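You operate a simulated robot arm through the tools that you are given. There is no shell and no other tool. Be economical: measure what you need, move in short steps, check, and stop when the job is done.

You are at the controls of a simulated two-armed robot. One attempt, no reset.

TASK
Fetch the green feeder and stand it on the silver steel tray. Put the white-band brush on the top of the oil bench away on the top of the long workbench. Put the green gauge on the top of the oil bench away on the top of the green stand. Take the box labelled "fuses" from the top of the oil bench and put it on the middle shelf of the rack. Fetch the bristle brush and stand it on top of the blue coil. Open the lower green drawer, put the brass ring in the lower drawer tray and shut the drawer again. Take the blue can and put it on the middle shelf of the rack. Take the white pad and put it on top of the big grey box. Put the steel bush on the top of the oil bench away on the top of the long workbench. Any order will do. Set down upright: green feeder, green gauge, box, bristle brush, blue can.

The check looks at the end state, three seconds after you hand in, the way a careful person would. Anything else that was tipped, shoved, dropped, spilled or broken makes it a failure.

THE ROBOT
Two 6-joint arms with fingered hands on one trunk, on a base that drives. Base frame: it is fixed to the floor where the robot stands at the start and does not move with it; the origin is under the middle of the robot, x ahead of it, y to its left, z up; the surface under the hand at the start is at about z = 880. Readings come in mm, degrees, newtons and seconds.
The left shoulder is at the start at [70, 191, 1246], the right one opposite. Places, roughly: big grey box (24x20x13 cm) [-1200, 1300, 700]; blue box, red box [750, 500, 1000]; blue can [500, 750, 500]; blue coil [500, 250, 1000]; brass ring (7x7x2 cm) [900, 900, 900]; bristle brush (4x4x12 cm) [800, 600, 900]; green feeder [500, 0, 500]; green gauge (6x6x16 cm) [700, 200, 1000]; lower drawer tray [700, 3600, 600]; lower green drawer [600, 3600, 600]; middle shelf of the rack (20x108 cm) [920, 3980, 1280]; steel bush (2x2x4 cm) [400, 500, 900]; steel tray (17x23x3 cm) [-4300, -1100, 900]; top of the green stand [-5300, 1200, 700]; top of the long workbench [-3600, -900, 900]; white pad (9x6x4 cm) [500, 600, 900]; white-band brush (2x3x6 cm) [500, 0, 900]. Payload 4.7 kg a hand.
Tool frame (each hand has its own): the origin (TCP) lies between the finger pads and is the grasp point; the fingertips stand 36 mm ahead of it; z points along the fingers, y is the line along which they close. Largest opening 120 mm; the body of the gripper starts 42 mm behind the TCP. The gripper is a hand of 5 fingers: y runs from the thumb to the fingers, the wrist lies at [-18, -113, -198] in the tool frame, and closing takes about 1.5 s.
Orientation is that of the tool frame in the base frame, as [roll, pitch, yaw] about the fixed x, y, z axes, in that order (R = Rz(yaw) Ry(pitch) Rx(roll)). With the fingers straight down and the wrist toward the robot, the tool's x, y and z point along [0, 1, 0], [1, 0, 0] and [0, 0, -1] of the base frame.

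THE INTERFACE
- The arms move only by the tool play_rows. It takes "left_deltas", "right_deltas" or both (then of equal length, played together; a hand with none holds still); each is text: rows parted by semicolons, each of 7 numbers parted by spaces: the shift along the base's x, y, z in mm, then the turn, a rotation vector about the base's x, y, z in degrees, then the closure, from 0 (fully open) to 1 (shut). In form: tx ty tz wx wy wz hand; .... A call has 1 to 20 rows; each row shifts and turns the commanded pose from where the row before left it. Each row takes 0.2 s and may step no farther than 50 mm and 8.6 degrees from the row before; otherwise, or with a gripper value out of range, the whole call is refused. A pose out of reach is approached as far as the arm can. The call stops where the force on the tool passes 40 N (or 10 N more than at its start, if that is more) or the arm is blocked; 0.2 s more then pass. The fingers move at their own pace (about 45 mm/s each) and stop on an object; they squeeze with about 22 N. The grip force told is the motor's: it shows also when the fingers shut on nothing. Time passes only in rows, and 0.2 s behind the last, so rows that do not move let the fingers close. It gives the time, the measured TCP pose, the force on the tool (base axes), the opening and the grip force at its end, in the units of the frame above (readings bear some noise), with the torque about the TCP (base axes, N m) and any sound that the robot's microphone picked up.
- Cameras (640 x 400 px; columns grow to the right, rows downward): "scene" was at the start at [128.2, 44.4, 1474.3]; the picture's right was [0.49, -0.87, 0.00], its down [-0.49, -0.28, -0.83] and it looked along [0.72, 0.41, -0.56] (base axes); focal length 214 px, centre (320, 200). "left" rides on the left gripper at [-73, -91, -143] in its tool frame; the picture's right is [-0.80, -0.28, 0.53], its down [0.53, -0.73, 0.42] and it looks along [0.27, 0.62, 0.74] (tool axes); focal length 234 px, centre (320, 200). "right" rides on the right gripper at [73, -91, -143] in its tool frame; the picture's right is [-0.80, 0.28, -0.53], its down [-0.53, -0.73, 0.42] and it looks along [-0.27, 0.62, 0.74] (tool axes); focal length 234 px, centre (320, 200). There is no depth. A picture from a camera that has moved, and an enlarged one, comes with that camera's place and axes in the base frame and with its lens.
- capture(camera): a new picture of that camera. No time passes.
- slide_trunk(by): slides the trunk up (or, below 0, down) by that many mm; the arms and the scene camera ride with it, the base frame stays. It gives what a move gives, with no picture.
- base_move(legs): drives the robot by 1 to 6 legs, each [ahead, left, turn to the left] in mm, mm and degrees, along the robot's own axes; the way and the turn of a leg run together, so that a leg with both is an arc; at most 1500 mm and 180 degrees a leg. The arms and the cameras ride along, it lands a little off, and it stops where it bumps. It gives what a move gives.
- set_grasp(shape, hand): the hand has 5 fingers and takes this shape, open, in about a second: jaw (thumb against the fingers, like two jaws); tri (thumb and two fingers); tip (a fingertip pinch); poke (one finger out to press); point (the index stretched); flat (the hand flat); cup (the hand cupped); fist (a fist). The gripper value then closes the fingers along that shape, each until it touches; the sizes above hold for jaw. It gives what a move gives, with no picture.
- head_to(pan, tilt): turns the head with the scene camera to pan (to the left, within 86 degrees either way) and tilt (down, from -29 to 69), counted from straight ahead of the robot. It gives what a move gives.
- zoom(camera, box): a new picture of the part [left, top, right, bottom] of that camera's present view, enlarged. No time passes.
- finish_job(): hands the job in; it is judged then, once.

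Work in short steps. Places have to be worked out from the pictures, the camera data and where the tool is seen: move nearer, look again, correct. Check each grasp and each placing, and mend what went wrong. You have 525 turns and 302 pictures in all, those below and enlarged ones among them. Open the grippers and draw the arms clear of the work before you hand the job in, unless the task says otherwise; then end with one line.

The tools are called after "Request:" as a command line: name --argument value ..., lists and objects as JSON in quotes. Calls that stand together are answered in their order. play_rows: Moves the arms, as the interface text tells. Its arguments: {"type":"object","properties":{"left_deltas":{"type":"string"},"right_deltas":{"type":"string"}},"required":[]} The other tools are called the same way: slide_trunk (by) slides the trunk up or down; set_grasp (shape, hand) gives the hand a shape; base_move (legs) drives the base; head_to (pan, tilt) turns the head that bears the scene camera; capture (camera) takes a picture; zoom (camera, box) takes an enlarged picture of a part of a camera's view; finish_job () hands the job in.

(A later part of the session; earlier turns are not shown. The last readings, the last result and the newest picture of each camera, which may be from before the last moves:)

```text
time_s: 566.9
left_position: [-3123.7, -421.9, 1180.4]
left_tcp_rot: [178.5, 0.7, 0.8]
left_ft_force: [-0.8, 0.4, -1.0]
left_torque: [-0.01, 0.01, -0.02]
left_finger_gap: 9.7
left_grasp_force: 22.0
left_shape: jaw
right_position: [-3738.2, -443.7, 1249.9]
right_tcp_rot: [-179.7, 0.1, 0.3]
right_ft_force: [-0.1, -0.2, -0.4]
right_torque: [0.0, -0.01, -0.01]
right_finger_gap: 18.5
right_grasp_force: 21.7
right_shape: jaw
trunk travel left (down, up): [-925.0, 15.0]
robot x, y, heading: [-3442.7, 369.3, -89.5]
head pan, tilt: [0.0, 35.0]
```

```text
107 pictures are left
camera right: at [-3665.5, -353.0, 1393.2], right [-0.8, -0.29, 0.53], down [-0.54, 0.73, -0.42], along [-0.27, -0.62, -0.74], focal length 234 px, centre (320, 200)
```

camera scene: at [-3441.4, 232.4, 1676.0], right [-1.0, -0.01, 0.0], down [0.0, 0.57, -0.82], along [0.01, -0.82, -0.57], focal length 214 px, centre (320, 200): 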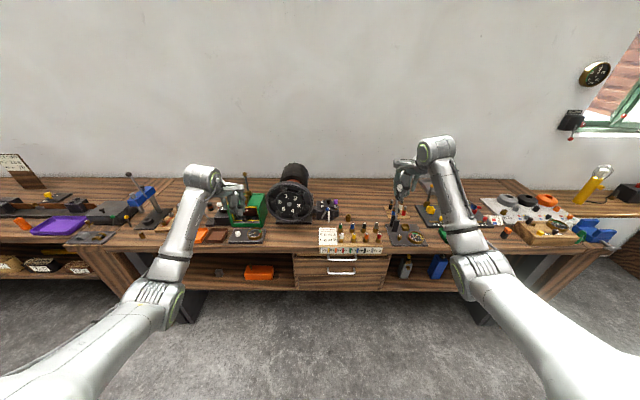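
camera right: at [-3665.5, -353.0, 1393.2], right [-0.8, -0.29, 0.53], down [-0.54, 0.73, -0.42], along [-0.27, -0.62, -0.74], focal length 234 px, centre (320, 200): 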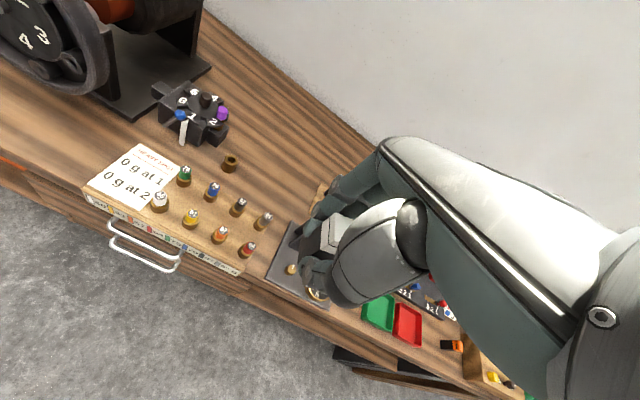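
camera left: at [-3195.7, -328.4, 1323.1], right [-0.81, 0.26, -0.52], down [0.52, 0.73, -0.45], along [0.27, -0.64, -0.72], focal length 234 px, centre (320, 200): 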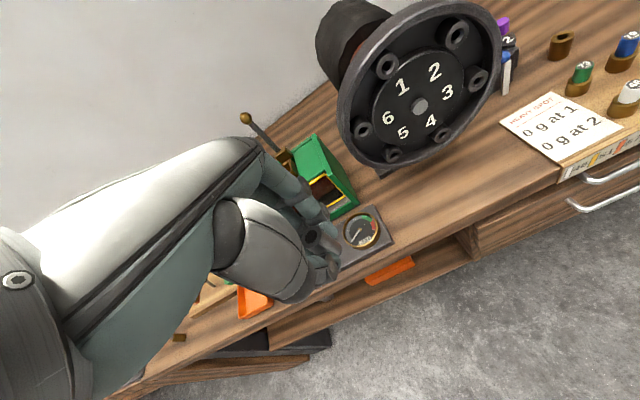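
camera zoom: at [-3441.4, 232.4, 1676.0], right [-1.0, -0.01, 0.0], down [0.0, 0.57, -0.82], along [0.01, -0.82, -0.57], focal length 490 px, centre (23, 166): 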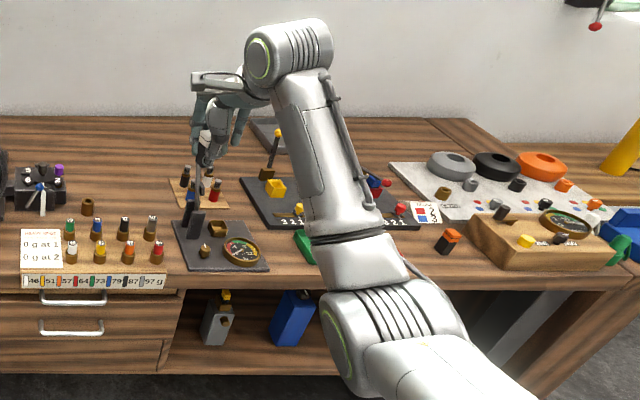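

The bench top is cluttered; I find a free area around (−3710, −900) for the brush (right hand) and (−2650, −565) for the bush (left hand). First the brush: I raise the left hand, move in, and lower.

Request:
play_rows --left_deltas "0 0 30 0 0 0 1;0 0 30 0 0 0 1;0 0 30 0 0 0 1;0 0 30 0 0 0 1;0 0 30 0 0 0 1;0 0 30 0 0 0 1;0 0 0 0 0 0 1"

Request:
base_move --legs '[[420, 25, 0]]'

Request:
capture --camera "right"

Request:
capture --camera "scene"

```text
time_s: 568.5
left_position: [-3122.2, -421.5, 1361.0]
left_tcp_rot: [178.5, 0.8, 0.6]
left_ft_force: [-0.5, -0.5, -0.8]
left_torque: [0.02, -0.01, 0.03]
left_finger_gap: 9.3
left_grasp_force: 22.0
left_shape: jaw
right_position: [-3738.5, -443.9, 1249.2]
right_tcp_rot: [-179.7, 0.1, 0.2]
right_ft_force: [-0.3, 0.3, -0.5]
right_torque: [0.01, 0.03, 0.01]
right_finger_gap: 18.6
right_grasp_force: 22.3
right_shape: jaw
trunk travel left (down, up): [-925.0, 15.0]
robot x, y, heading: [-3446.2, 370.8, -89.9]
head pan, tilt: [0.0, 35.0]
```

```text
time_s: 571.1
left_position: [-3099.6, -843.4, 1362.0]
left_tcp_rot: [178.4, 0.7, 0.4]
left_ft_force: [-0.1, 0.7, -0.8]
left_torque: [-0.02, 0.0, -0.01]
left_finger_gap: 9.6
left_grasp_force: 21.8
left_shape: jaw
right_position: [-3716.2, -862.6, 1251.5]
right_tcp_rot: [-179.8, 0.2, -0.2]
right_ft_force: [-0.3, -0.3, -0.3]
right_torque: [0.0, 0.01, 0.0]
right_finger_gap: 18.2
right_grasp_force: 22.3
right_shape: jaw
trunk travel left (down, up): [-925.0, 15.0]
robot x, y, heading: [-3417.6, -55.2, -89.7]
head pan, tilt: [0.0, 35.0]
```

```text
106 pictures are left
camera right: at [-3643.1, -772.4, 1394.3], right [-0.8, -0.28, 0.53], down [-0.53, 0.74, -0.42], along [-0.27, -0.62, -0.74], focal length 234 px, centre (320, 200)
```

right: 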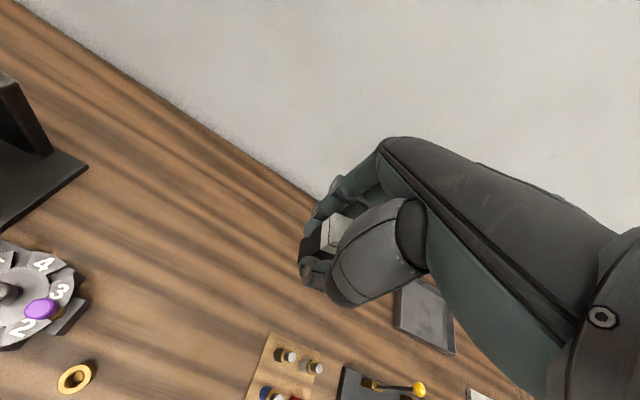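

```text
105 pictures are left
camera scene: at [-3415.8, -187.9, 1676.3], right [-1.0, 0.0, 0.0], down [0.0, 0.57, -0.82], along [0.0, -0.82, -0.57], focal length 214 px, centre (320, 200)
```

scene: 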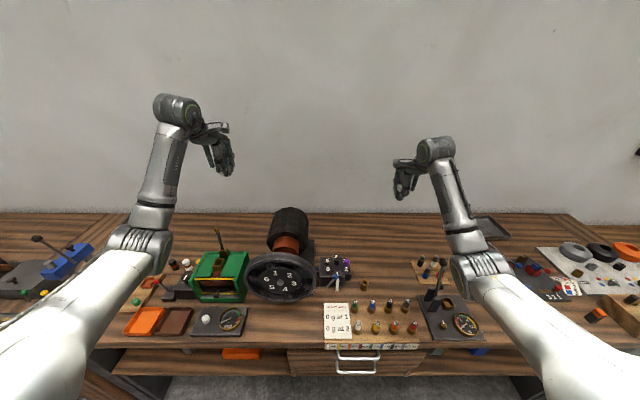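

The spot beneath is free wood. I lower the trunk 200 mm, then the right arm.

Request:
slide_trunk --by -200

Request:
play_rows --right_deltas "0 0 -25 0 0 0 1;0 0 -25 0 0 0 1;0 0 -25 0 0 0 1;0 0 0 0 0 0 1"

Request:
capture --camera "right"

Request:
capture --camera "scene"

```text
time_s: 573.3
left_position: [-3102.2, -847.3, 1158.7]
left_tcp_rot: [178.7, 0.6, 0.4]
left_ft_force: [-0.2, 0.0, -0.8]
left_torque: [0.05, -0.04, 0.02]
left_finger_gap: 9.4
left_grasp_force: 21.6
left_shape: jaw
right_position: [-3718.3, -868.1, 1046.9]
right_tcp_rot: [-179.4, 0.0, 0.0]
right_ft_force: [0.0, -0.6, -1.0]
right_torque: [-0.01, -0.01, -0.01]
right_finger_gap: 18.6
right_grasp_force: 21.8
right_shape: jaw
trunk travel left (down, up): [-725.0, 215.0]
robot x, y, heading: [-3413.7, -52.7, -89.9]
head pan, tilt: [0.0, 35.0]
```

```text
time_s: 574.3
left_position: [-3100.2, -845.7, 1161.0]
left_tcp_rot: [178.5, 0.8, 0.4]
left_ft_force: [-0.8, -0.9, -0.4]
left_torque: [0.03, 0.03, -0.02]
left_finger_gap: 9.6
left_grasp_force: 21.5
left_shape: jaw
right_position: [-3716.4, -863.7, 975.9]
right_tcp_rot: [-179.7, 0.2, -0.1]
right_ft_force: [-0.6, -0.9, -0.4]
right_torque: [0.03, -0.04, -0.03]
right_finger_gap: 18.6
right_grasp_force: 21.8
right_shape: jaw
trunk travel left (down, up): [-725.0, 215.0]
robot x, y, heading: [-3413.9, -52.3, -90.0]
head pan, tilt: [0.0, 35.0]
```

```text
104 pictures are left
camera right: at [-3642.7, -773.2, 1118.5], right [-0.8, -0.28, 0.53], down [-0.53, 0.74, -0.42], along [-0.27, -0.62, -0.74], focal length 234 px, centre (320, 200)
```

right: 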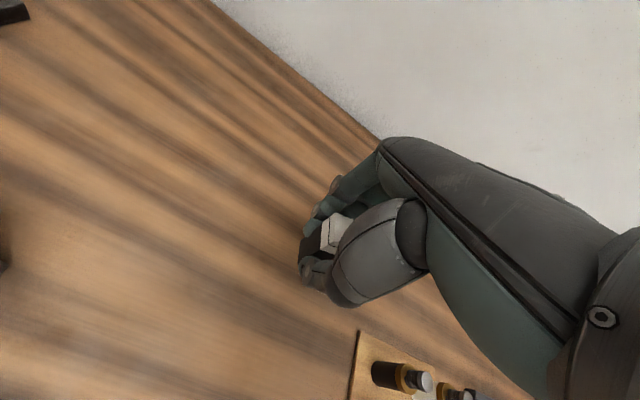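

```text
103 pictures are left
camera scene: at [-3415.8, -190.1, 1476.0], right [-1.0, 0.0, 0.0], down [0.0, 0.57, -0.82], along [0.0, -0.82, -0.57], focal length 214 px, centre (320, 200)
```

scene: 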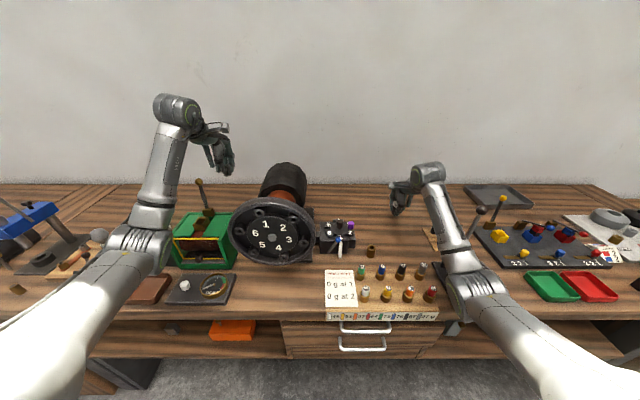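

Request:
play_rows --right_deltas "0 0 -15 0 0 0 1;0 0 -15 0 0 0 1;0 0 -6 0 0 0 1;0 0 0 0 0 0 1"

Request:
play_rows --right_deltas "0 0 -4 0 0 0 1;0 0 -4 0 0 0 1;0 0 0 0 0 0 1"

Request:
play_rows --right_deltas "0 0 -4 0 0 0 1;0 0 -3 0 0 0 1;0 0 0 0 0 0 1"

```text
time_s: 575.3
left_position: [-3100.4, -845.5, 1160.7]
left_tcp_rot: [178.5, 0.7, 0.4]
left_ft_force: [-0.3, -0.6, -1.9]
left_torque: [-0.03, 0.02, 0.04]
left_finger_gap: 9.6
left_grasp_force: 21.6
left_shape: jaw
right_position: [-3715.6, -864.4, 939.5]
right_tcp_rot: [-179.6, 0.1, -0.2]
right_ft_force: [-0.1, -0.6, 0.0]
right_torque: [-0.07, -0.01, -0.02]
right_finger_gap: 18.5
right_grasp_force: 21.8
right_shape: jaw
trunk travel left (down, up): [-725.0, 215.0]
robot x, y, heading: [-3416.9, -47.9, -90.3]
head pan, tilt: [0.0, 35.0]
```

```text
time_s: 576.1
left_position: [-3101.2, -844.4, 1160.8]
left_tcp_rot: [178.6, 0.7, 0.4]
left_ft_force: [0.7, 0.5, -1.3]
left_torque: [0.03, -0.04, 0.01]
left_finger_gap: 9.6
left_grasp_force: 21.7
left_shape: jaw
right_position: [-3716.8, -864.4, 931.9]
right_tcp_rot: [-179.6, 0.1, -0.1]
right_ft_force: [-0.5, 0.2, -0.9]
right_torque: [0.03, 0.0, -0.03]
right_finger_gap: 18.6
right_grasp_force: 21.9
right_shape: jaw
trunk travel left (down, up): [-725.0, 215.0]
robot x, y, heading: [-3417.0, -53.5, -90.1]
head pan, tilt: [0.0, 35.0]
```

```text
time_s: 576.9
left_position: [-3101.6, -844.4, 1160.3]
left_tcp_rot: [178.6, 0.7, 0.3]
left_ft_force: [-0.3, -0.3, -0.7]
left_torque: [-0.04, -0.01, 0.01]
left_finger_gap: 9.6
left_grasp_force: 22.2
left_shape: jaw
right_position: [-3715.5, -864.3, 924.9]
right_tcp_rot: [-179.8, 0.0, -0.2]
right_ft_force: [-0.2, -1.1, 4.1]
right_torque: [-0.09, 0.0, -0.04]
right_finger_gap: 18.9
right_grasp_force: 21.8
right_shape: jaw
trunk travel left (down, up): [-725.0, 215.0]
robot x, y, heading: [-3416.4, -52.7, -90.0]
head pan, tilt: [0.0, 35.0]
```

Contact at 925 (bench top 880). I release and lift.

Request:
play_rows --right_deltas "0 0 0 0 0 0 0.85;0 0 0 0 0 0 0.7;0 0 0 0 0 0 0.5;0 0 0 0 0 0 0.3;0 0 0 0 0 0 0.3;0 0 0 0 0 0 0.3;0 0 15 0 0 0 0.3;0 0 25 0 0 0 0.3;0 0 35 0 0 0 0.3;0 0 35 0 0 0 0.3;0 0 35 0 0 0 0.3"

Request:
capture --camera "right"

```text
time_s: 579.3
left_position: [-3101.4, -843.3, 1161.4]
left_tcp_rot: [178.5, 0.6, 0.3]
left_ft_force: [-0.5, -0.5, -0.8]
left_torque: [-0.02, -0.02, 0.01]
left_finger_gap: 9.6
left_grasp_force: 21.9
left_shape: jaw
right_position: [-3718.1, -862.1, 1071.0]
right_tcp_rot: [-179.7, 0.1, -0.1]
right_ft_force: [-0.1, -0.6, 0.1]
right_torque: [0.0, -0.01, 0.01]
right_finger_gap: 83.6
right_grasp_force: 0.0
right_shape: jaw
trunk travel left (down, up): [-725.0, 215.0]
robot x, y, heading: [-3417.4, -53.6, -89.8]
head pan, tilt: [0.0, 35.0]
```

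```text
102 pictures are left
camera right: at [-3643.6, -772.9, 1214.3], right [-0.8, -0.28, 0.53], down [-0.53, 0.74, -0.42], along [-0.27, -0.62, -0.74], focal length 234 px, centre (320, 200)
```

right: 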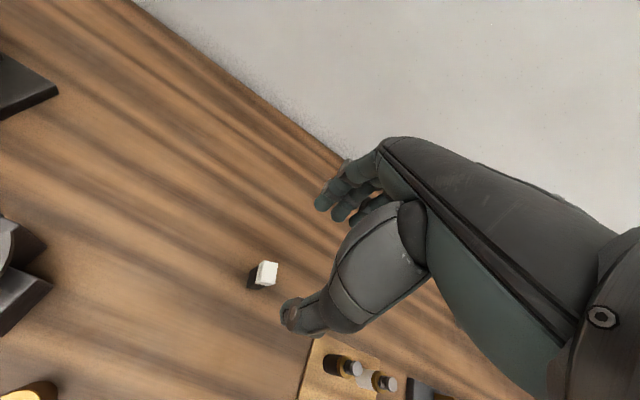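

The brush stands free. For the bush I use the free back area near (−3540, −945). I raise both hands, back off, strafe right (−x), and go in.

Request:
play_rows --right_deltas "0 0 30 0 0 0 0.3;0 0 30 0 0 0 0.3;0 0 30 0 0 0 0.3;0 0 30 0 0 0 0.3;0 0 0 0 0 0 0.3"

Request:
base_move --legs '[[-350, 0, 0], [0, -440, 0], [440, 0, 0]]'

Request:
capture --camera "left"

Request:
capture --camera "scene"

```text
time_s: 580.5
left_position: [-3100.6, -845.0, 1160.6]
left_tcp_rot: [178.5, 0.8, 0.4]
left_ft_force: [-0.8, -1.0, -0.2]
left_torque: [0.02, 0.02, 0.03]
left_finger_gap: 9.3
left_grasp_force: 22.2
left_shape: jaw
right_position: [-3718.2, -865.7, 1189.6]
right_tcp_rot: [-179.6, 0.1, -0.1]
right_ft_force: [0.4, 0.0, -0.4]
right_torque: [0.02, -0.01, 0.0]
right_finger_gap: 83.8
right_grasp_force: 0.0
right_shape: jaw
trunk travel left (down, up): [-725.0, 215.0]
robot x, y, heading: [-3418.2, -52.8, -89.8]
head pan, tilt: [0.0, 35.0]
```

```text
time_s: 587.0
left_position: [-3526.2, -882.4, 1159.2]
left_tcp_rot: [178.9, 0.4, 1.6]
left_ft_force: [-0.4, -1.1, -0.3]
left_torque: [0.0, 0.01, -0.02]
left_finger_gap: 9.8
left_grasp_force: 21.8
left_shape: jaw
right_position: [-4144.8, -915.6, 1191.8]
right_tcp_rot: [-179.9, -0.1, 0.9]
right_ft_force: [0.6, 0.0, -0.7]
right_torque: [0.0, 0.03, 0.02]
right_finger_gap: 83.6
right_grasp_force: 0.1
right_shape: jaw
trunk travel left (down, up): [-725.0, 215.0]
robot x, y, heading: [-3855.0, -103.9, -88.9]
head pan, tilt: [0.0, 35.0]
stopped in leg 3: the robot was blocked; the commanded pose is now the measured one
```

```text
101 pictures are left
camera left: at [-3599.8, -791.5, 1300.6], right [-0.82, 0.25, -0.52], down [0.51, 0.74, -0.44], along [0.28, -0.63, -0.73], focal length 234 px, centre (320, 200)
```

left: 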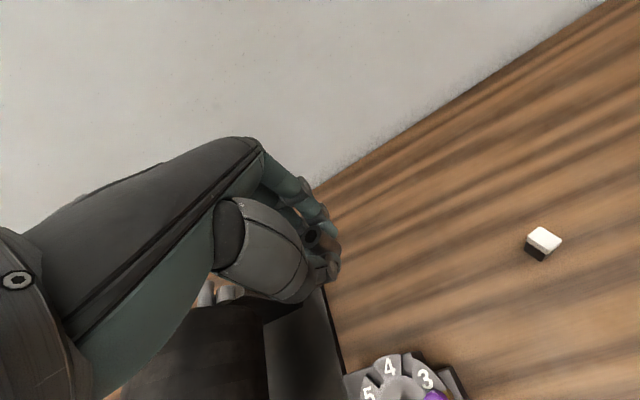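

```text
100 pictures are left
camera scene: at [-3855.2, -233.0, 1477.0], right [-1.0, -0.02, 0.0], down [-0.01, 0.57, -0.82], along [0.02, -0.82, -0.57], focal length 214 px, centre (320, 200)
```

scene: 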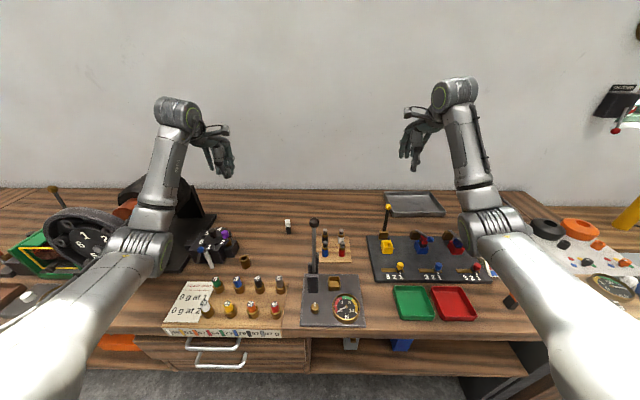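

The base touched the bench front (limit y≈−104), but the left hand is well placed above free wood at (−3526, −882). I lower the left arm.

Request:
play_rows --left_deltas "0 0 -30 0 0 0 1;0 0 -30 0 0 0 1;0 0 -30 0 0 0 1;0 0 -30 0 0 0 1;0 0 -30 0 0 0 1;0 0 -30 0 0 0 1;0 0 -20 0 0 0 1;0 0 0 0 0 0 1"

Request:
capture --camera "left"

Request:
capture --camera "scene"

```text
time_s: 588.8
left_position: [-3522.5, -887.9, 951.4]
left_tcp_rot: [179.2, 0.8, 1.4]
left_ft_force: [0.6, -0.3, -0.6]
left_torque: [-0.02, 0.01, -0.05]
left_finger_gap: 9.7
left_grasp_force: 22.3
left_shape: jaw
right_position: [-4140.1, -921.0, 1189.1]
right_tcp_rot: [-179.6, 0.1, 0.8]
right_ft_force: [-0.2, 0.5, 0.7]
right_torque: [-0.01, 0.03, 0.03]
right_finger_gap: 83.7
right_grasp_force: 0.0
right_shape: jaw
trunk travel left (down, up): [-725.0, 215.0]
robot x, y, heading: [-3851.3, -104.2, -89.1]
head pan, tilt: [0.0, 35.0]
```

```text
99 pictures are left
camera left: at [-3595.9, -797.4, 1094.6], right [-0.82, 0.25, -0.52], down [0.51, 0.74, -0.44], along [0.27, -0.62, -0.73], focal length 234 px, centre (320, 200)
```

left: 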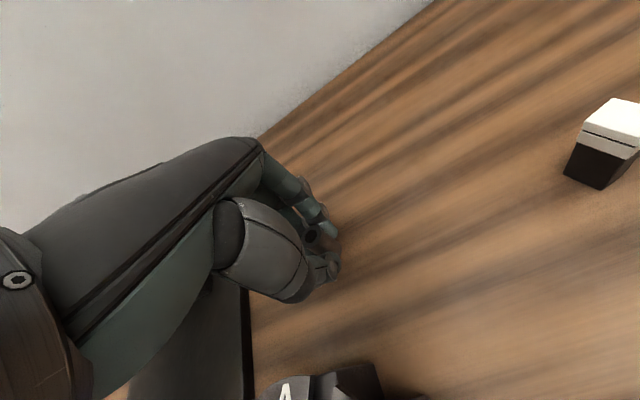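

```text
98 pictures are left
camera scene: at [-3850.1, -240.3, 1476.1], right [-1.0, -0.02, 0.0], down [-0.01, 0.57, -0.82], along [0.01, -0.82, -0.57], focal length 214 px, centre (320, 200)
```

scene: 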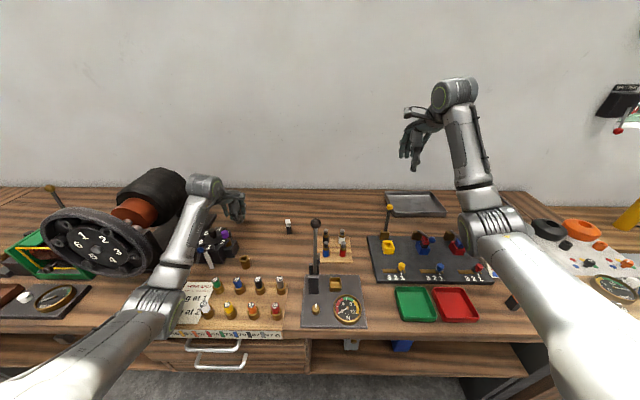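

The silver steel tray is visible at about (−4280, −1070). Now lower the bush to the surface.

Request:
play_rows --left_deltas "0 0 -12 0 0 0 1;0 0 -8 0 0 0 1;0 0 -4 0 0 0 1;0 0 0 0 0 0 1"

Request:
play_rows --left_deltas "0 0 -3 0 0 0 1;0 0 -3 0 0 0 1;0 0 0 0 0 0 1"

```text
time_s: 589.8
left_position: [-3523.0, -888.6, 927.9]
left_tcp_rot: [179.3, 0.9, 1.5]
left_ft_force: [0.1, 0.3, -0.6]
left_torque: [0.04, 0.01, 0.04]
left_finger_gap: 9.5
left_grasp_force: 22.0
left_shape: jaw
right_position: [-4139.3, -921.6, 1188.0]
right_tcp_rot: [-179.5, 0.0, 0.7]
right_ft_force: [0.2, 0.3, 0.8]
right_torque: [-0.01, -0.01, 0.0]
right_finger_gap: 83.5
right_grasp_force: 0.1
right_shape: jaw
trunk travel left (down, up): [-725.0, 215.0]
robot x, y, heading: [-3852.1, -102.5, -89.0]
head pan, tilt: [0.0, 35.0]
```

```text
time_s: 590.6
left_position: [-3522.5, -889.0, 923.8]
left_tcp_rot: [179.3, 0.8, 1.5]
left_ft_force: [0.4, 0.5, -0.6]
left_torque: [0.03, 0.0, 0.01]
left_finger_gap: 9.6
left_grasp_force: 22.2
left_shape: jaw
right_position: [-4139.5, -920.9, 1189.9]
right_tcp_rot: [-179.5, 0.0, 0.7]
right_ft_force: [0.2, 0.1, 0.0]
right_torque: [-0.03, 0.0, 0.0]
right_finger_gap: 83.6
right_grasp_force: 0.1
right_shape: jaw
trunk travel left (down, up): [-725.0, 215.0]
robot x, y, heading: [-3850.6, -101.3, -89.3]
head pan, tilt: [0.0, 35.0]
```

Request:
play_rows --left_deltas "0 0 -2 0 0 0 1;0 0 -2 0 0 0 1;0 0 0 0 0 0 1"

Request:
play_rows --left_deltas "0 0 -2 0 0 0 1;0 0 -1 0 0 0 1;0 0 0 0 0 0 1"

```text
time_s: 591.4
left_position: [-3522.2, -887.9, 920.4]
left_tcp_rot: [179.2, 0.7, 1.5]
left_ft_force: [2.8, 0.5, 10.5]
left_torque: [-0.12, -0.07, 0.03]
left_finger_gap: 9.8
left_grasp_force: 21.6
left_shape: jaw
right_position: [-4141.2, -919.7, 1189.7]
right_tcp_rot: [-179.7, 0.2, 0.9]
right_ft_force: [-0.1, -0.3, -1.0]
right_torque: [-0.04, 0.03, 0.05]
right_finger_gap: 83.3
right_grasp_force: 0.0
right_shape: jaw
trunk travel left (down, up): [-725.0, 215.0]
robot x, y, heading: [-3850.6, -103.9, -88.9]
head pan, tilt: [0.0, 35.0]
```

```text
time_s: 592.2
left_position: [-3523.8, -888.1, 920.1]
left_tcp_rot: [179.0, 0.7, 1.5]
left_ft_force: [3.0, -1.4, 23.6]
left_torque: [-0.26, -0.05, 0.04]
left_finger_gap: 10.4
left_grasp_force: 22.0
left_shape: jaw
right_position: [-4141.1, -917.8, 1192.2]
right_tcp_rot: [-179.9, 0.2, 0.8]
right_ft_force: [0.4, 0.6, -0.4]
right_torque: [-0.01, 0.02, 0.0]
right_finger_gap: 83.9
right_grasp_force: 0.1
right_shape: jaw
trunk travel left (down, up): [-725.0, 215.0]
robot x, y, heading: [-3854.3, -105.6, -89.0]
head pan, tilt: [0.0, 35.0]
```

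Contact. I relieve a bit, release, and lift.

Request:
play_rows --left_deltas "0 0 3 0 0 0 1;0 0 0 0 0 0 0.85;0 0 0 0 0 0 0.6;0 0 0 0 0 0 0.4;0 0 0 0 0 0 0.3;0 0 0 0 0 0 0.3;0 0 0 0 0 0 0.3;0 0 15 0 0 0 0.3;0 0 25 0 0 0 0.3;0 0 35 0 0 0 0.3;0 0 35 0 0 0 0.3;0 0 35 0 0 0 0.3;0 0 35 0 0 0 0.3;0 0 35 0 0 0 0.3"

Request:
capture --camera "left"

Request:
zoom --camera "scene" --box '[330, 150, 530, 290]'

```text
time_s: 595.2
left_position: [-3522.5, -884.9, 1137.0]
left_tcp_rot: [179.2, 0.6, 1.5]
left_ft_force: [0.0, -0.6, -0.5]
left_torque: [0.02, -0.01, -0.01]
left_finger_gap: 83.8
left_grasp_force: 0.1
left_shape: jaw
right_position: [-4140.8, -916.0, 1191.9]
right_tcp_rot: [-179.9, 0.2, 0.8]
right_ft_force: [-0.4, -0.1, 0.4]
right_torque: [0.01, 0.01, -0.01]
right_finger_gap: 83.8
right_grasp_force: 0.1
right_shape: jaw
trunk travel left (down, up): [-725.0, 215.0]
robot x, y, heading: [-3853.5, -103.7, -89.2]
head pan, tilt: [0.0, 35.0]
```

```text
97 pictures are left
camera left: at [-3595.6, -793.6, 1279.5], right [-0.82, 0.25, -0.52], down [0.51, 0.74, -0.44], along [0.27, -0.63, -0.73], focal length 234 px, centre (320, 200)
```

left: 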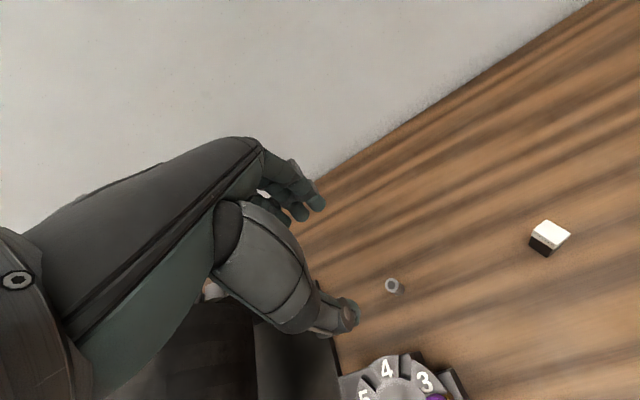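

```text
2.86 times, centred on (430, 220) of scene
camera zoom: at [-3850.2, -235.6, 1476.6], right [-1.0, -0.02, 0.0], down [-0.01, 0.57, -0.82], along [0.01, -0.82, -0.57], focal length 613 px, centre (6, 143)
```

zoom: 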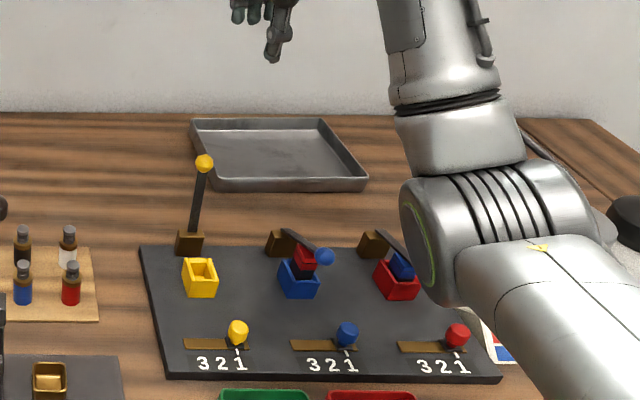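

Bush and brush both stand on the long workbench; the tray is at x −4400…−4157, y −1133…−985. Last item: the green feeder. I drive back to the oil bench.

Request:
base_move --legs '[[-455, 0, 0], [0, 0, 89], [1500, 0, 0], [1500, 0, 0], [230, 0, 0]]'

Request:
capture --camera "scene"

```text
time_s: 617.0
left_position: [124.9, 492.2, 1133.0]
left_tcp_rot: [179.2, 0.7, 88.4]
left_ft_force: [-0.4, -1.0, -0.7]
left_torque: [0.02, 0.03, -0.02]
left_finger_gap: 83.8
left_grasp_force: 0.1
left_shape: jaw
right_position: [124.1, -124.7, 1189.5]
right_tcp_rot: [-179.7, 0.1, 87.7]
right_ft_force: [-0.3, -0.3, -0.1]
right_torque: [-0.01, 0.01, 0.01]
right_finger_gap: 83.8
right_grasp_force: 0.0
right_shape: jaw
trunk travel left (down, up): [-725.0, 215.0]
robot x, y, heading: [-675.4, 206.8, -2.2]
head pan, tilt: [0.0, 35.0]
```

```text
95 pictures are left
camera scene: at [-537.6, 200.9, 1476.2], right [-0.04, -1.0, 0.0], down [-0.57, 0.02, -0.82], along [0.82, -0.03, -0.57], focal length 214 px, centre (320, 200)
```

scene: 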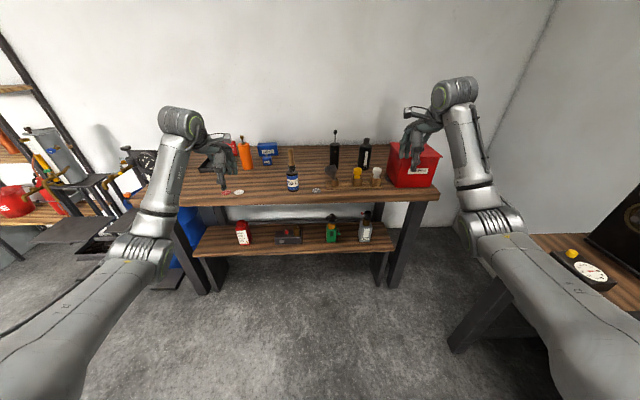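

Request:
slide_trunk --by -380

Request:
head_to --pan 0 --tilt 22

Request:
zoom --camera "scene" --box '[280, 170, 400, 250]'

Request:
capture --camera "right"

```text
time_s: 620.6
left_position: [126.9, 492.7, 752.7]
left_tcp_rot: [179.2, 0.7, 88.4]
left_ft_force: [0.3, 0.3, 0.1]
left_torque: [0.03, -0.03, -0.03]
left_finger_gap: 83.7
left_grasp_force: 0.1
left_shape: jaw
right_position: [123.7, -126.5, 809.4]
right_tcp_rot: [-179.6, 0.1, 87.6]
right_ft_force: [-0.7, 0.4, -0.5]
right_torque: [-0.02, -0.01, -0.01]
right_finger_gap: 83.9
right_grasp_force: 0.0
right_shape: jaw
trunk travel left (down, up): [-345.0, 595.0]
robot x, y, heading: [-675.1, 206.5, -2.1]
head pan, tilt: [0.0, 35.0]
```

```text
time_s: 621.4
left_position: [125.2, 492.9, 752.1]
left_tcp_rot: [179.4, 0.6, 88.5]
left_ft_force: [-0.2, 1.0, 0.8]
left_torque: [0.03, 0.03, 0.01]
left_finger_gap: 83.9
left_grasp_force: 0.0
left_shape: jaw
right_position: [124.0, -126.0, 809.9]
right_tcp_rot: [-179.5, 0.1, 87.7]
right_ft_force: [0.4, 0.8, 0.6]
right_torque: [0.03, 0.03, -0.01]
right_finger_gap: 83.3
right_grasp_force: 0.0
right_shape: jaw
trunk travel left (down, up): [-345.0, 595.0]
robot x, y, heading: [-677.9, 202.8, -2.2]
head pan, tilt: [0.0, 22.0]
```

```text
5.00 times, centred on (340, 210) of scene
camera zoom: at [-532.4, 200.7, 1116.6], right [-0.04, -1.0, 0.0], down [-0.38, 0.01, -0.93], along [0.93, -0.04, -0.38], focal length 1072 px, centre (220, 150)
```

zoom: 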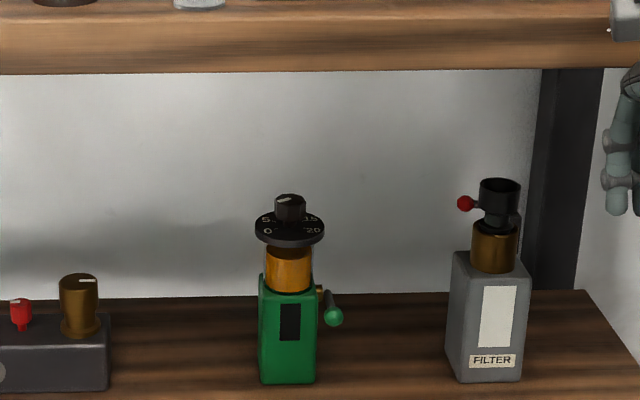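

```text
93 pictures are left
camera right: at [37.9, -48.8, 952.7], right [0.25, -0.81, 0.52], down [-0.76, -0.5, -0.42], along [0.6, -0.29, -0.74], focal length 234 px, centre (320, 200)
```

right: 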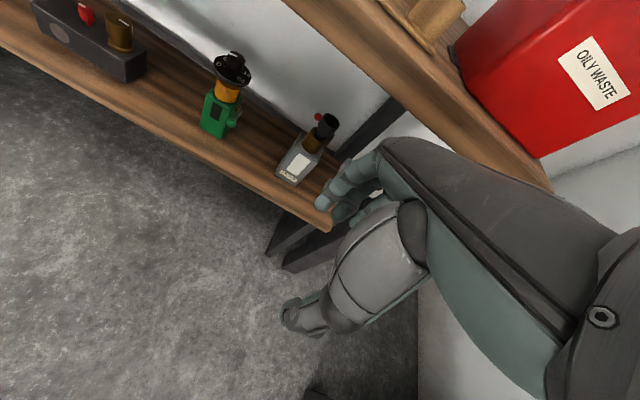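

The feeder (body x≈437–490, y 54–118, z 449–573, crank on its right side at z≈522) is best taken from the front with the thumb on the right — the left hand's natural forward pose — with the robot turned about −16°. I back up and set that pose in free space.

Request:
base_move --legs '[[-150, 0, 2]]'

Request:
play_rows --left_deltas "-5 0 0 0 -8 0 0;-5 0 0 0 -8 0 0;-5 0 0 0 -8 0 0;-5 0 0 0 -8 0 0;0 0 0 0 -8 0 0;0 0 0 0 -8 0 0;0 0 0 0 -8 0 0;0 0 0 0 -8 0 0;0 0 0 0 -8 0 0;0 0 0 0 -8 0 0;0 0 0 0 -8 0 0;0 0 0 0 0 0 0" --right_deltas "0 35 0 0 0 0 0;0 35 0 0 0 0 0;0 35 0 0 0 0 0;0 35 0 0 0 0 0;0 35 0 0 0 0 0;0 35 0 0 0 0 0;-5 35 0 0 0 0 0;-5 35 0 0 0 0 0;-10 35 0 0 0 0 0;-10 35 0 0 0 0 0;-10 35 0 0 0 0 0;0 0 0 0 0 0 0"

Request:
play_rows --left_deltas "0 0 0 -8 0 0 0;0 0 0 -8 0 0 0;0 0 0 -8 0 0 0;0 0 0 -8 0 0 0;0 0 0 -8 0 0 0;0 0 0 -8 0 0 0;0 0 0 -8 0 0 0;0 0 0 -8 0 0 0;0 0 0 -8 0 0 0;0 0 0 -8 0 0 0;0 0 0 -8 0 0 0;0 0 0 0 0 0 0"

Request:
capture --camera "scene"

```text
time_s: 622.8
left_position: [-37.7, 523.6, 754.2]
left_tcp_rot: [179.2, 0.7, 90.4]
left_ft_force: [0.0, -0.5, 0.5]
left_torque: [0.01, -0.03, 0.07]
left_finger_gap: 83.7
left_grasp_force: 0.0
left_shape: jaw
right_position: [-16.5, -93.9, 808.6]
right_tcp_rot: [-179.7, 0.0, 89.6]
right_ft_force: [-0.6, -0.4, 1.0]
right_torque: [-0.02, -0.04, 0.03]
right_finger_gap: 83.5
right_grasp_force: 0.0
right_shape: jaw
trunk travel left (down, up): [-345.0, 595.0]
robot x, y, heading: [-827.2, 209.5, -0.1]
head pan, tilt: [0.0, 22.0]
```

```text
time_s: 625.4
left_position: [-2.7, 632.0, 782.5]
left_tcp_rot: [93.5, -3.0, 84.0]
left_ft_force: [0.2, 0.8, 0.5]
left_torque: [0.03, -0.02, 0.04]
left_finger_gap: 119.8
left_grasp_force: 0.1
left_shape: jaw
left hand out of reach, approached as far as the arm can: row 5, 6, 7, 8, 9, 10
right_position: [-56.6, 290.2, 811.2]
right_tcp_rot: [-179.5, 0.1, 89.7]
right_ft_force: [0.7, 0.6, -0.9]
right_torque: [-0.02, 0.0, 0.01]
right_finger_gap: 119.6
right_grasp_force: 0.0
right_shape: jaw
trunk travel left (down, up): [-345.0, 595.0]
robot x, y, heading: [-825.1, 204.9, 0.0]
head pan, tilt: [0.0, 22.0]
```

```text
time_s: 628.0
left_position: [131.5, 719.4, 679.9]
left_tcp_rot: [43.1, 82.7, 39.7]
left_ft_force: [-1.0, -0.2, 0.0]
left_torque: [-0.01, -0.01, -0.03]
left_finger_gap: 120.0
left_grasp_force: 0.1
left_shape: jaw
left hand out of reach, approached as far as the arm can: row 1, 2, 3, 4, 5, 6, 7, 8, 9, 10, 11
right_position: [-56.4, 289.8, 810.0]
right_tcp_rot: [-179.6, 0.1, 89.6]
right_ft_force: [0.0, -0.7, -0.6]
right_torque: [0.05, 0.01, 0.02]
right_finger_gap: 119.7
right_grasp_force: 0.1
right_shape: jaw
trunk travel left (down, up): [-345.0, 595.0]
robot x, y, heading: [-828.6, 206.8, -0.2]
head pan, tilt: [0.0, 22.0]
```

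```text
92 pictures are left
camera scene: at [-684.4, 208.9, 1116.7], right [0.0, -1.0, 0.0], down [-0.38, 0.0, -0.93], along [0.93, 0.0, -0.38], focal length 214 px, centre (320, 200)
```

scene: 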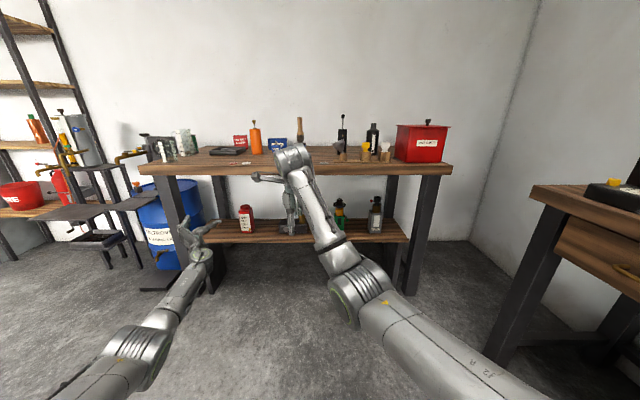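

The left hand is in the forward pose. I level it and add about +16° yaw so it will point straight ahead when the robot is turned −16°.

Request:
play_rows --left_deltas "0 0 0 -2.5 2.5 3 0;0 0 0 -2.5 2.5 3 0;0 0 0 0 0 4 0;0 0 0 0 0 4 0;0 0 0 0 0 4 0;0 0 0 0 0 0 0"

```text
time_s: 629.4
left_position: [138.9, 718.0, 670.8]
left_tcp_rot: [37.5, 89.8, 52.1]
left_ft_force: [-0.1, 0.1, -0.1]
left_torque: [-0.02, -0.01, -0.04]
left_finger_gap: 119.8
left_grasp_force: 0.0
left_shape: jaw
left hand out of reach, approached as far as the arm can: row 1, 2, 4, 5
right_position: [-57.1, 290.2, 810.7]
right_tcp_rot: [-179.6, 0.1, 89.6]
right_ft_force: [0.1, -0.3, 0.2]
right_torque: [0.03, 0.03, -0.02]
right_finger_gap: 119.3
right_grasp_force: 0.0
right_shape: jaw
trunk travel left (down, up): [-345.0, 595.0]
robot x, y, heading: [-827.3, 208.9, -0.0]
head pan, tilt: [0.0, 22.0]
```

Hand now points ~15° left of the heading. I move to the approach position, turn −15°, and lower.

Request:
base_move --legs '[[0, -365, 0], [0, 0, -15]]'

Request:
slide_trunk --by -170

Request:
capture --camera "left"

Request:
capture --camera "scene"

```text
time_s: 632.7
left_position: [237.3, 65.6, 671.3]
left_tcp_rot: [28.5, 89.8, 27.3]
left_ft_force: [-0.4, 0.0, 0.4]
left_torque: [0.02, 0.02, -0.02]
left_finger_gap: 119.8
left_grasp_force: 0.0
left_shape: jaw
right_position: [-67.1, -291.8, 810.4]
right_tcp_rot: [-179.6, 0.0, 74.0]
right_ft_force: [-0.2, -0.1, 0.5]
right_torque: [0.03, 0.0, -0.01]
right_finger_gap: 119.3
right_grasp_force: 0.0
right_shape: jaw
trunk travel left (down, up): [-345.0, 595.0]
robot x, y, heading: [-833.1, -162.2, -15.6]
head pan, tilt: [0.0, 22.0]
```

```text
time_s: 634.6
left_position: [237.8, 67.6, 502.0]
left_tcp_rot: [-4.4, 89.7, -5.6]
left_ft_force: [0.1, 0.7, 0.2]
left_torque: [0.0, 0.01, -0.02]
left_finger_gap: 119.7
left_grasp_force: 0.0
left_shape: jaw
right_position: [-67.1, -293.3, 641.6]
right_tcp_rot: [-179.6, 0.1, 74.0]
right_ft_force: [-0.7, 0.1, -0.5]
right_torque: [0.02, 0.0, -0.02]
right_finger_gap: 119.6
right_grasp_force: 0.0
right_shape: jaw
trunk travel left (down, up): [-175.0, 765.0]
robot x, y, heading: [-831.6, -159.6, -16.0]
head pan, tilt: [0.0, 22.0]
```

```text
91 pictures are left
camera left: at [92.1, -22.3, 573.9], right [0.52, -0.29, 0.81], down [0.41, -0.74, -0.53], along [0.75, 0.61, -0.26], focal length 234 px, centre (320, 200)
```

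left: 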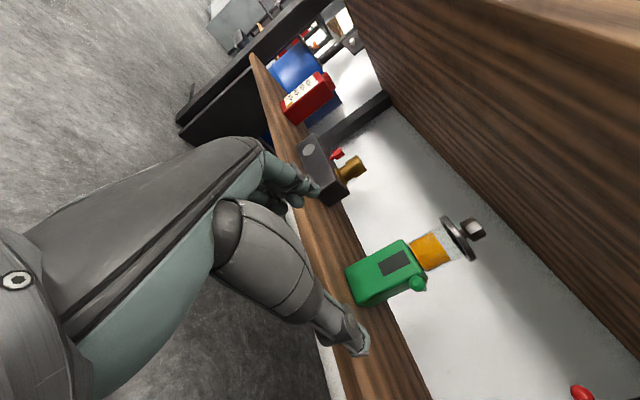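

```text
90 pictures are left
camera scene: at [-693.7, -199.6, 946.8], right [-0.27, -0.96, 0.0], down [-0.36, 0.1, -0.93], along [0.89, -0.25, -0.37], focal length 214 px, centre (320, 200)
```

scene: 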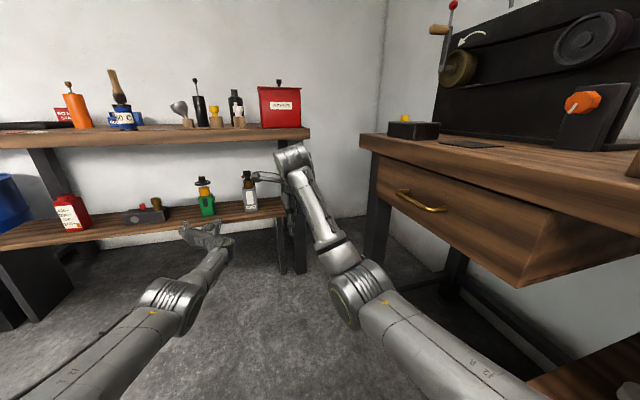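

Crank ball is at z≈539, above my thumb level (502); body front x≈455, centre y≈88. I approach 150 mm with a +20 mm y correction.

Request:
base_move --legs '[[139, 60, 0]]'

Request:
capture --camera "left"

```text
time_s: 636.0
left_position: [389.6, 84.0, 500.4]
left_tcp_rot: [-8.1, 89.7, -9.4]
left_ft_force: [0.6, -0.8, -0.4]
left_torque: [-0.05, -0.02, -0.05]
left_finger_gap: 119.9
left_grasp_force: 0.0
left_shape: jaw
right_position: [82.8, -273.7, 641.4]
right_tcp_rot: [-179.6, 0.1, 73.8]
right_ft_force: [-0.4, -0.9, -0.9]
right_torque: [-0.02, 0.01, 0.0]
right_finger_gap: 119.8
right_grasp_force: 0.1
right_shape: jaw
trunk travel left (down, up): [-175.0, 765.0]
robot x, y, heading: [-682.8, -141.1, -15.9]
head pan, tilt: [0.0, 22.0]
```

```text
89 pictures are left
camera left: at [243.7, -4.8, 572.9], right [0.52, -0.29, 0.81], down [0.41, -0.74, -0.53], along [0.75, 0.6, -0.26], focal length 234 px, centre (320, 200)
```

left: 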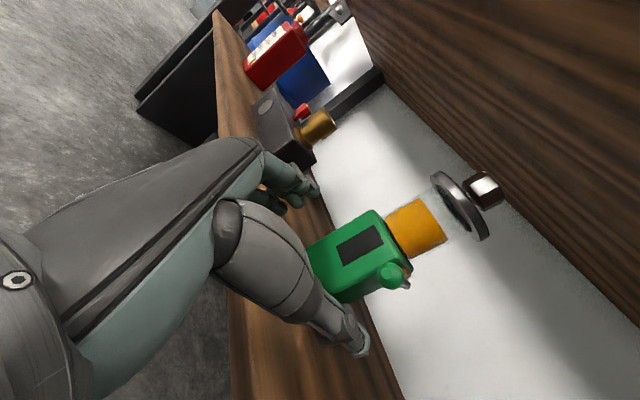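

Crank ball at (436, 46, 538) — I'll stop with TCP x≈466 so the palm stays in front of it, and 5 mm lower.

Request:
slide_trunk --by -5

Request:
base_move --legs '[[72, 24.5, 0]]'

Request:
capture --camera "left"

```text
time_s: 636.5
left_position: [390.3, 84.1, 498.6]
left_tcp_rot: [-2.3, 89.6, -3.6]
left_ft_force: [-1.5, 0.5, 1.3]
left_torque: [0.13, 0.06, 0.02]
left_finger_gap: 119.8
left_grasp_force: 0.0
left_shape: jaw
right_position: [83.2, -274.9, 637.4]
right_tcp_rot: [-179.7, 0.1, 73.8]
right_ft_force: [-0.3, 0.4, 0.8]
right_torque: [-0.04, 0.0, -0.01]
right_finger_gap: 119.9
right_grasp_force: 0.1
right_shape: jaw
trunk travel left (down, up): [-170.0, 770.0]
robot x, y, heading: [-680.0, -141.6, -16.0]
head pan, tilt: [0.0, 22.0]
```

```text
time_s: 637.6
left_position: [455.7, 89.7, 507.5]
left_tcp_rot: [23.7, 88.9, 22.7]
left_ft_force: [-0.6, -0.4, 5.2]
left_torque: [0.1, 0.47, 0.0]
left_finger_gap: 119.8
left_grasp_force: 0.1
left_shape: jaw
right_position: [149.1, -268.8, 635.6]
right_tcp_rot: [-179.6, 0.2, 74.0]
right_ft_force: [-0.7, -0.7, 0.4]
right_torque: [0.02, 0.01, -0.02]
right_finger_gap: 120.0
right_grasp_force: 0.1
right_shape: jaw
trunk travel left (down, up): [-170.0, 770.0]
robot x, y, heading: [-614.3, -138.9, -16.1]
head pan, tilt: [0.0, 22.0]
stopped in leg 1: the force on the tool passed its limit at 54 N (the readings are from after the stop); the commanded pose is now the measured one
```

```text
88 pictures are left
camera left: at [309.7, -0.3, 577.0], right [0.51, -0.29, 0.81], down [0.42, -0.74, -0.53], along [0.75, 0.61, -0.25], focal length 234 px, centre (320, 200)
```

left: 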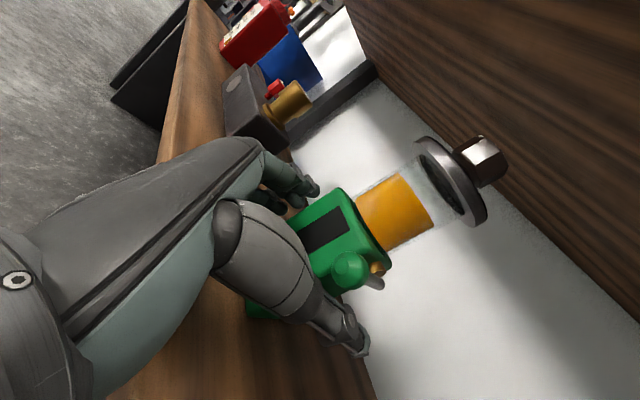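

A lower finger touched the shelf. I raise the trunk 12 mm and look.

Request:
slide_trunk --by 12

Request:
capture --camera "left"

Request:
zoom --camera "scene" --box '[140, 150, 280, 260]'

```text
time_s: 638.2
left_position: [455.9, 91.3, 514.8]
left_tcp_rot: [30.8, 89.2, 29.8]
left_ft_force: [0.6, -0.9, -0.7]
left_torque: [-0.02, -0.01, 0.02]
left_finger_gap: 119.9
left_grasp_force: 0.1
left_shape: jaw
right_position: [148.7, -269.4, 646.6]
right_tcp_rot: [-179.6, 0.2, 73.9]
right_ft_force: [0.8, 0.9, -0.9]
right_torque: [-0.04, 0.04, 0.0]
right_finger_gap: 119.8
right_grasp_force: 0.1
right_shape: jaw
trunk travel left (down, up): [-182.0, 758.0]
robot x, y, heading: [-616.8, -138.0, -16.1]
head pan, tilt: [0.0, 22.0]
```

```text
87 pictures are left
camera left: at [310.1, -0.1, 585.6], right [0.51, -0.29, 0.81], down [0.42, -0.74, -0.53], along [0.75, 0.61, -0.25], focal length 234 px, centre (320, 200)
```

left: 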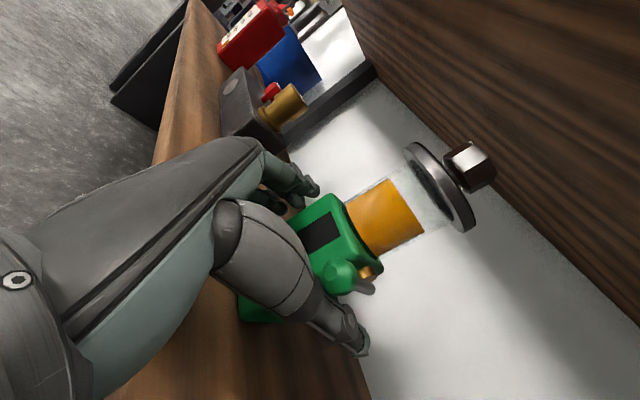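

```text
3.64 times, centred on (210, 205) of scene
camera zoom: at [-476.0, -176.3, 953.5], right [-0.27, -0.96, 0.0], down [-0.36, 0.1, -0.93], along [0.89, -0.25, -0.38], focal length 780 px, centre (720, 182)
```

zoom: 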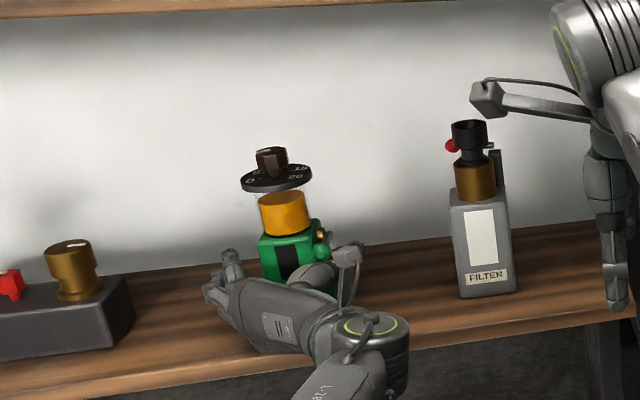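

The thumb lies below the crank ball. I lower 4 mm and close.

Request:
slide_trunk --by -4

Request:
play_rows --left_deltas "0 0 0 0 0 0 0.2;0 0 0 0 0 0 0.4;0 0 0 0 0 0 0.6;0 0 0 0 0 0 0.8;0 0 0 0 0 0 1;0 0 0 0 0 0 1;0 0 0 0 0 0 1"

Request:
capture --camera "left"

```text
time_s: 638.7
left_position: [456.3, 90.2, 512.6]
left_tcp_rot: [28.2, 89.1, 27.2]
left_ft_force: [0.0, -0.4, 0.0]
left_torque: [0.01, 0.03, 0.0]
left_finger_gap: 119.9
left_grasp_force: 0.0
left_shape: jaw
right_position: [149.8, -269.2, 644.9]
right_tcp_rot: [-179.6, 0.2, 74.1]
right_ft_force: [0.8, 0.6, 0.5]
right_torque: [-0.01, -0.01, 0.0]
right_finger_gap: 119.5
right_grasp_force: 0.1
right_shape: jaw
trunk travel left (down, up): [-178.0, 762.0]
robot x, y, heading: [-611.0, -138.5, -15.9]
head pan, tilt: [0.0, 22.0]
```

```text
time_s: 640.3
left_position: [455.6, 88.8, 511.9]
left_tcp_rot: [23.8, 89.1, 22.7]
left_ft_force: [1.9, -1.2, -1.5]
left_torque: [0.16, 0.01, -0.04]
left_finger_gap: 54.3
left_grasp_force: 21.9
left_shape: jaw
right_position: [148.5, -269.7, 642.8]
right_tcp_rot: [-179.6, 0.2, 73.9]
right_ft_force: [0.1, 0.5, 0.1]
right_torque: [0.01, -0.03, 0.02]
right_finger_gap: 119.7
right_grasp_force: 0.0
right_shape: jaw
trunk travel left (down, up): [-178.0, 762.0]
robot x, y, heading: [-619.8, -138.3, -16.4]
head pan, tilt: [0.0, 22.0]
```

```text
85 pictures are left
camera left: at [310.1, -0.3, 582.6], right [0.51, -0.29, 0.81], down [0.42, -0.74, -0.53], along [0.75, 0.61, -0.25], focal length 234 px, centre (320, 200)
```

left: 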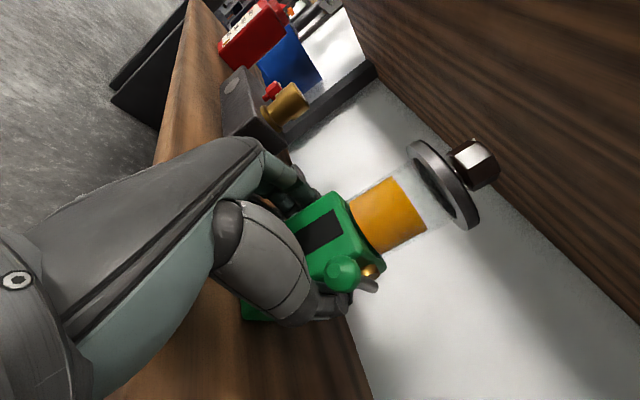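

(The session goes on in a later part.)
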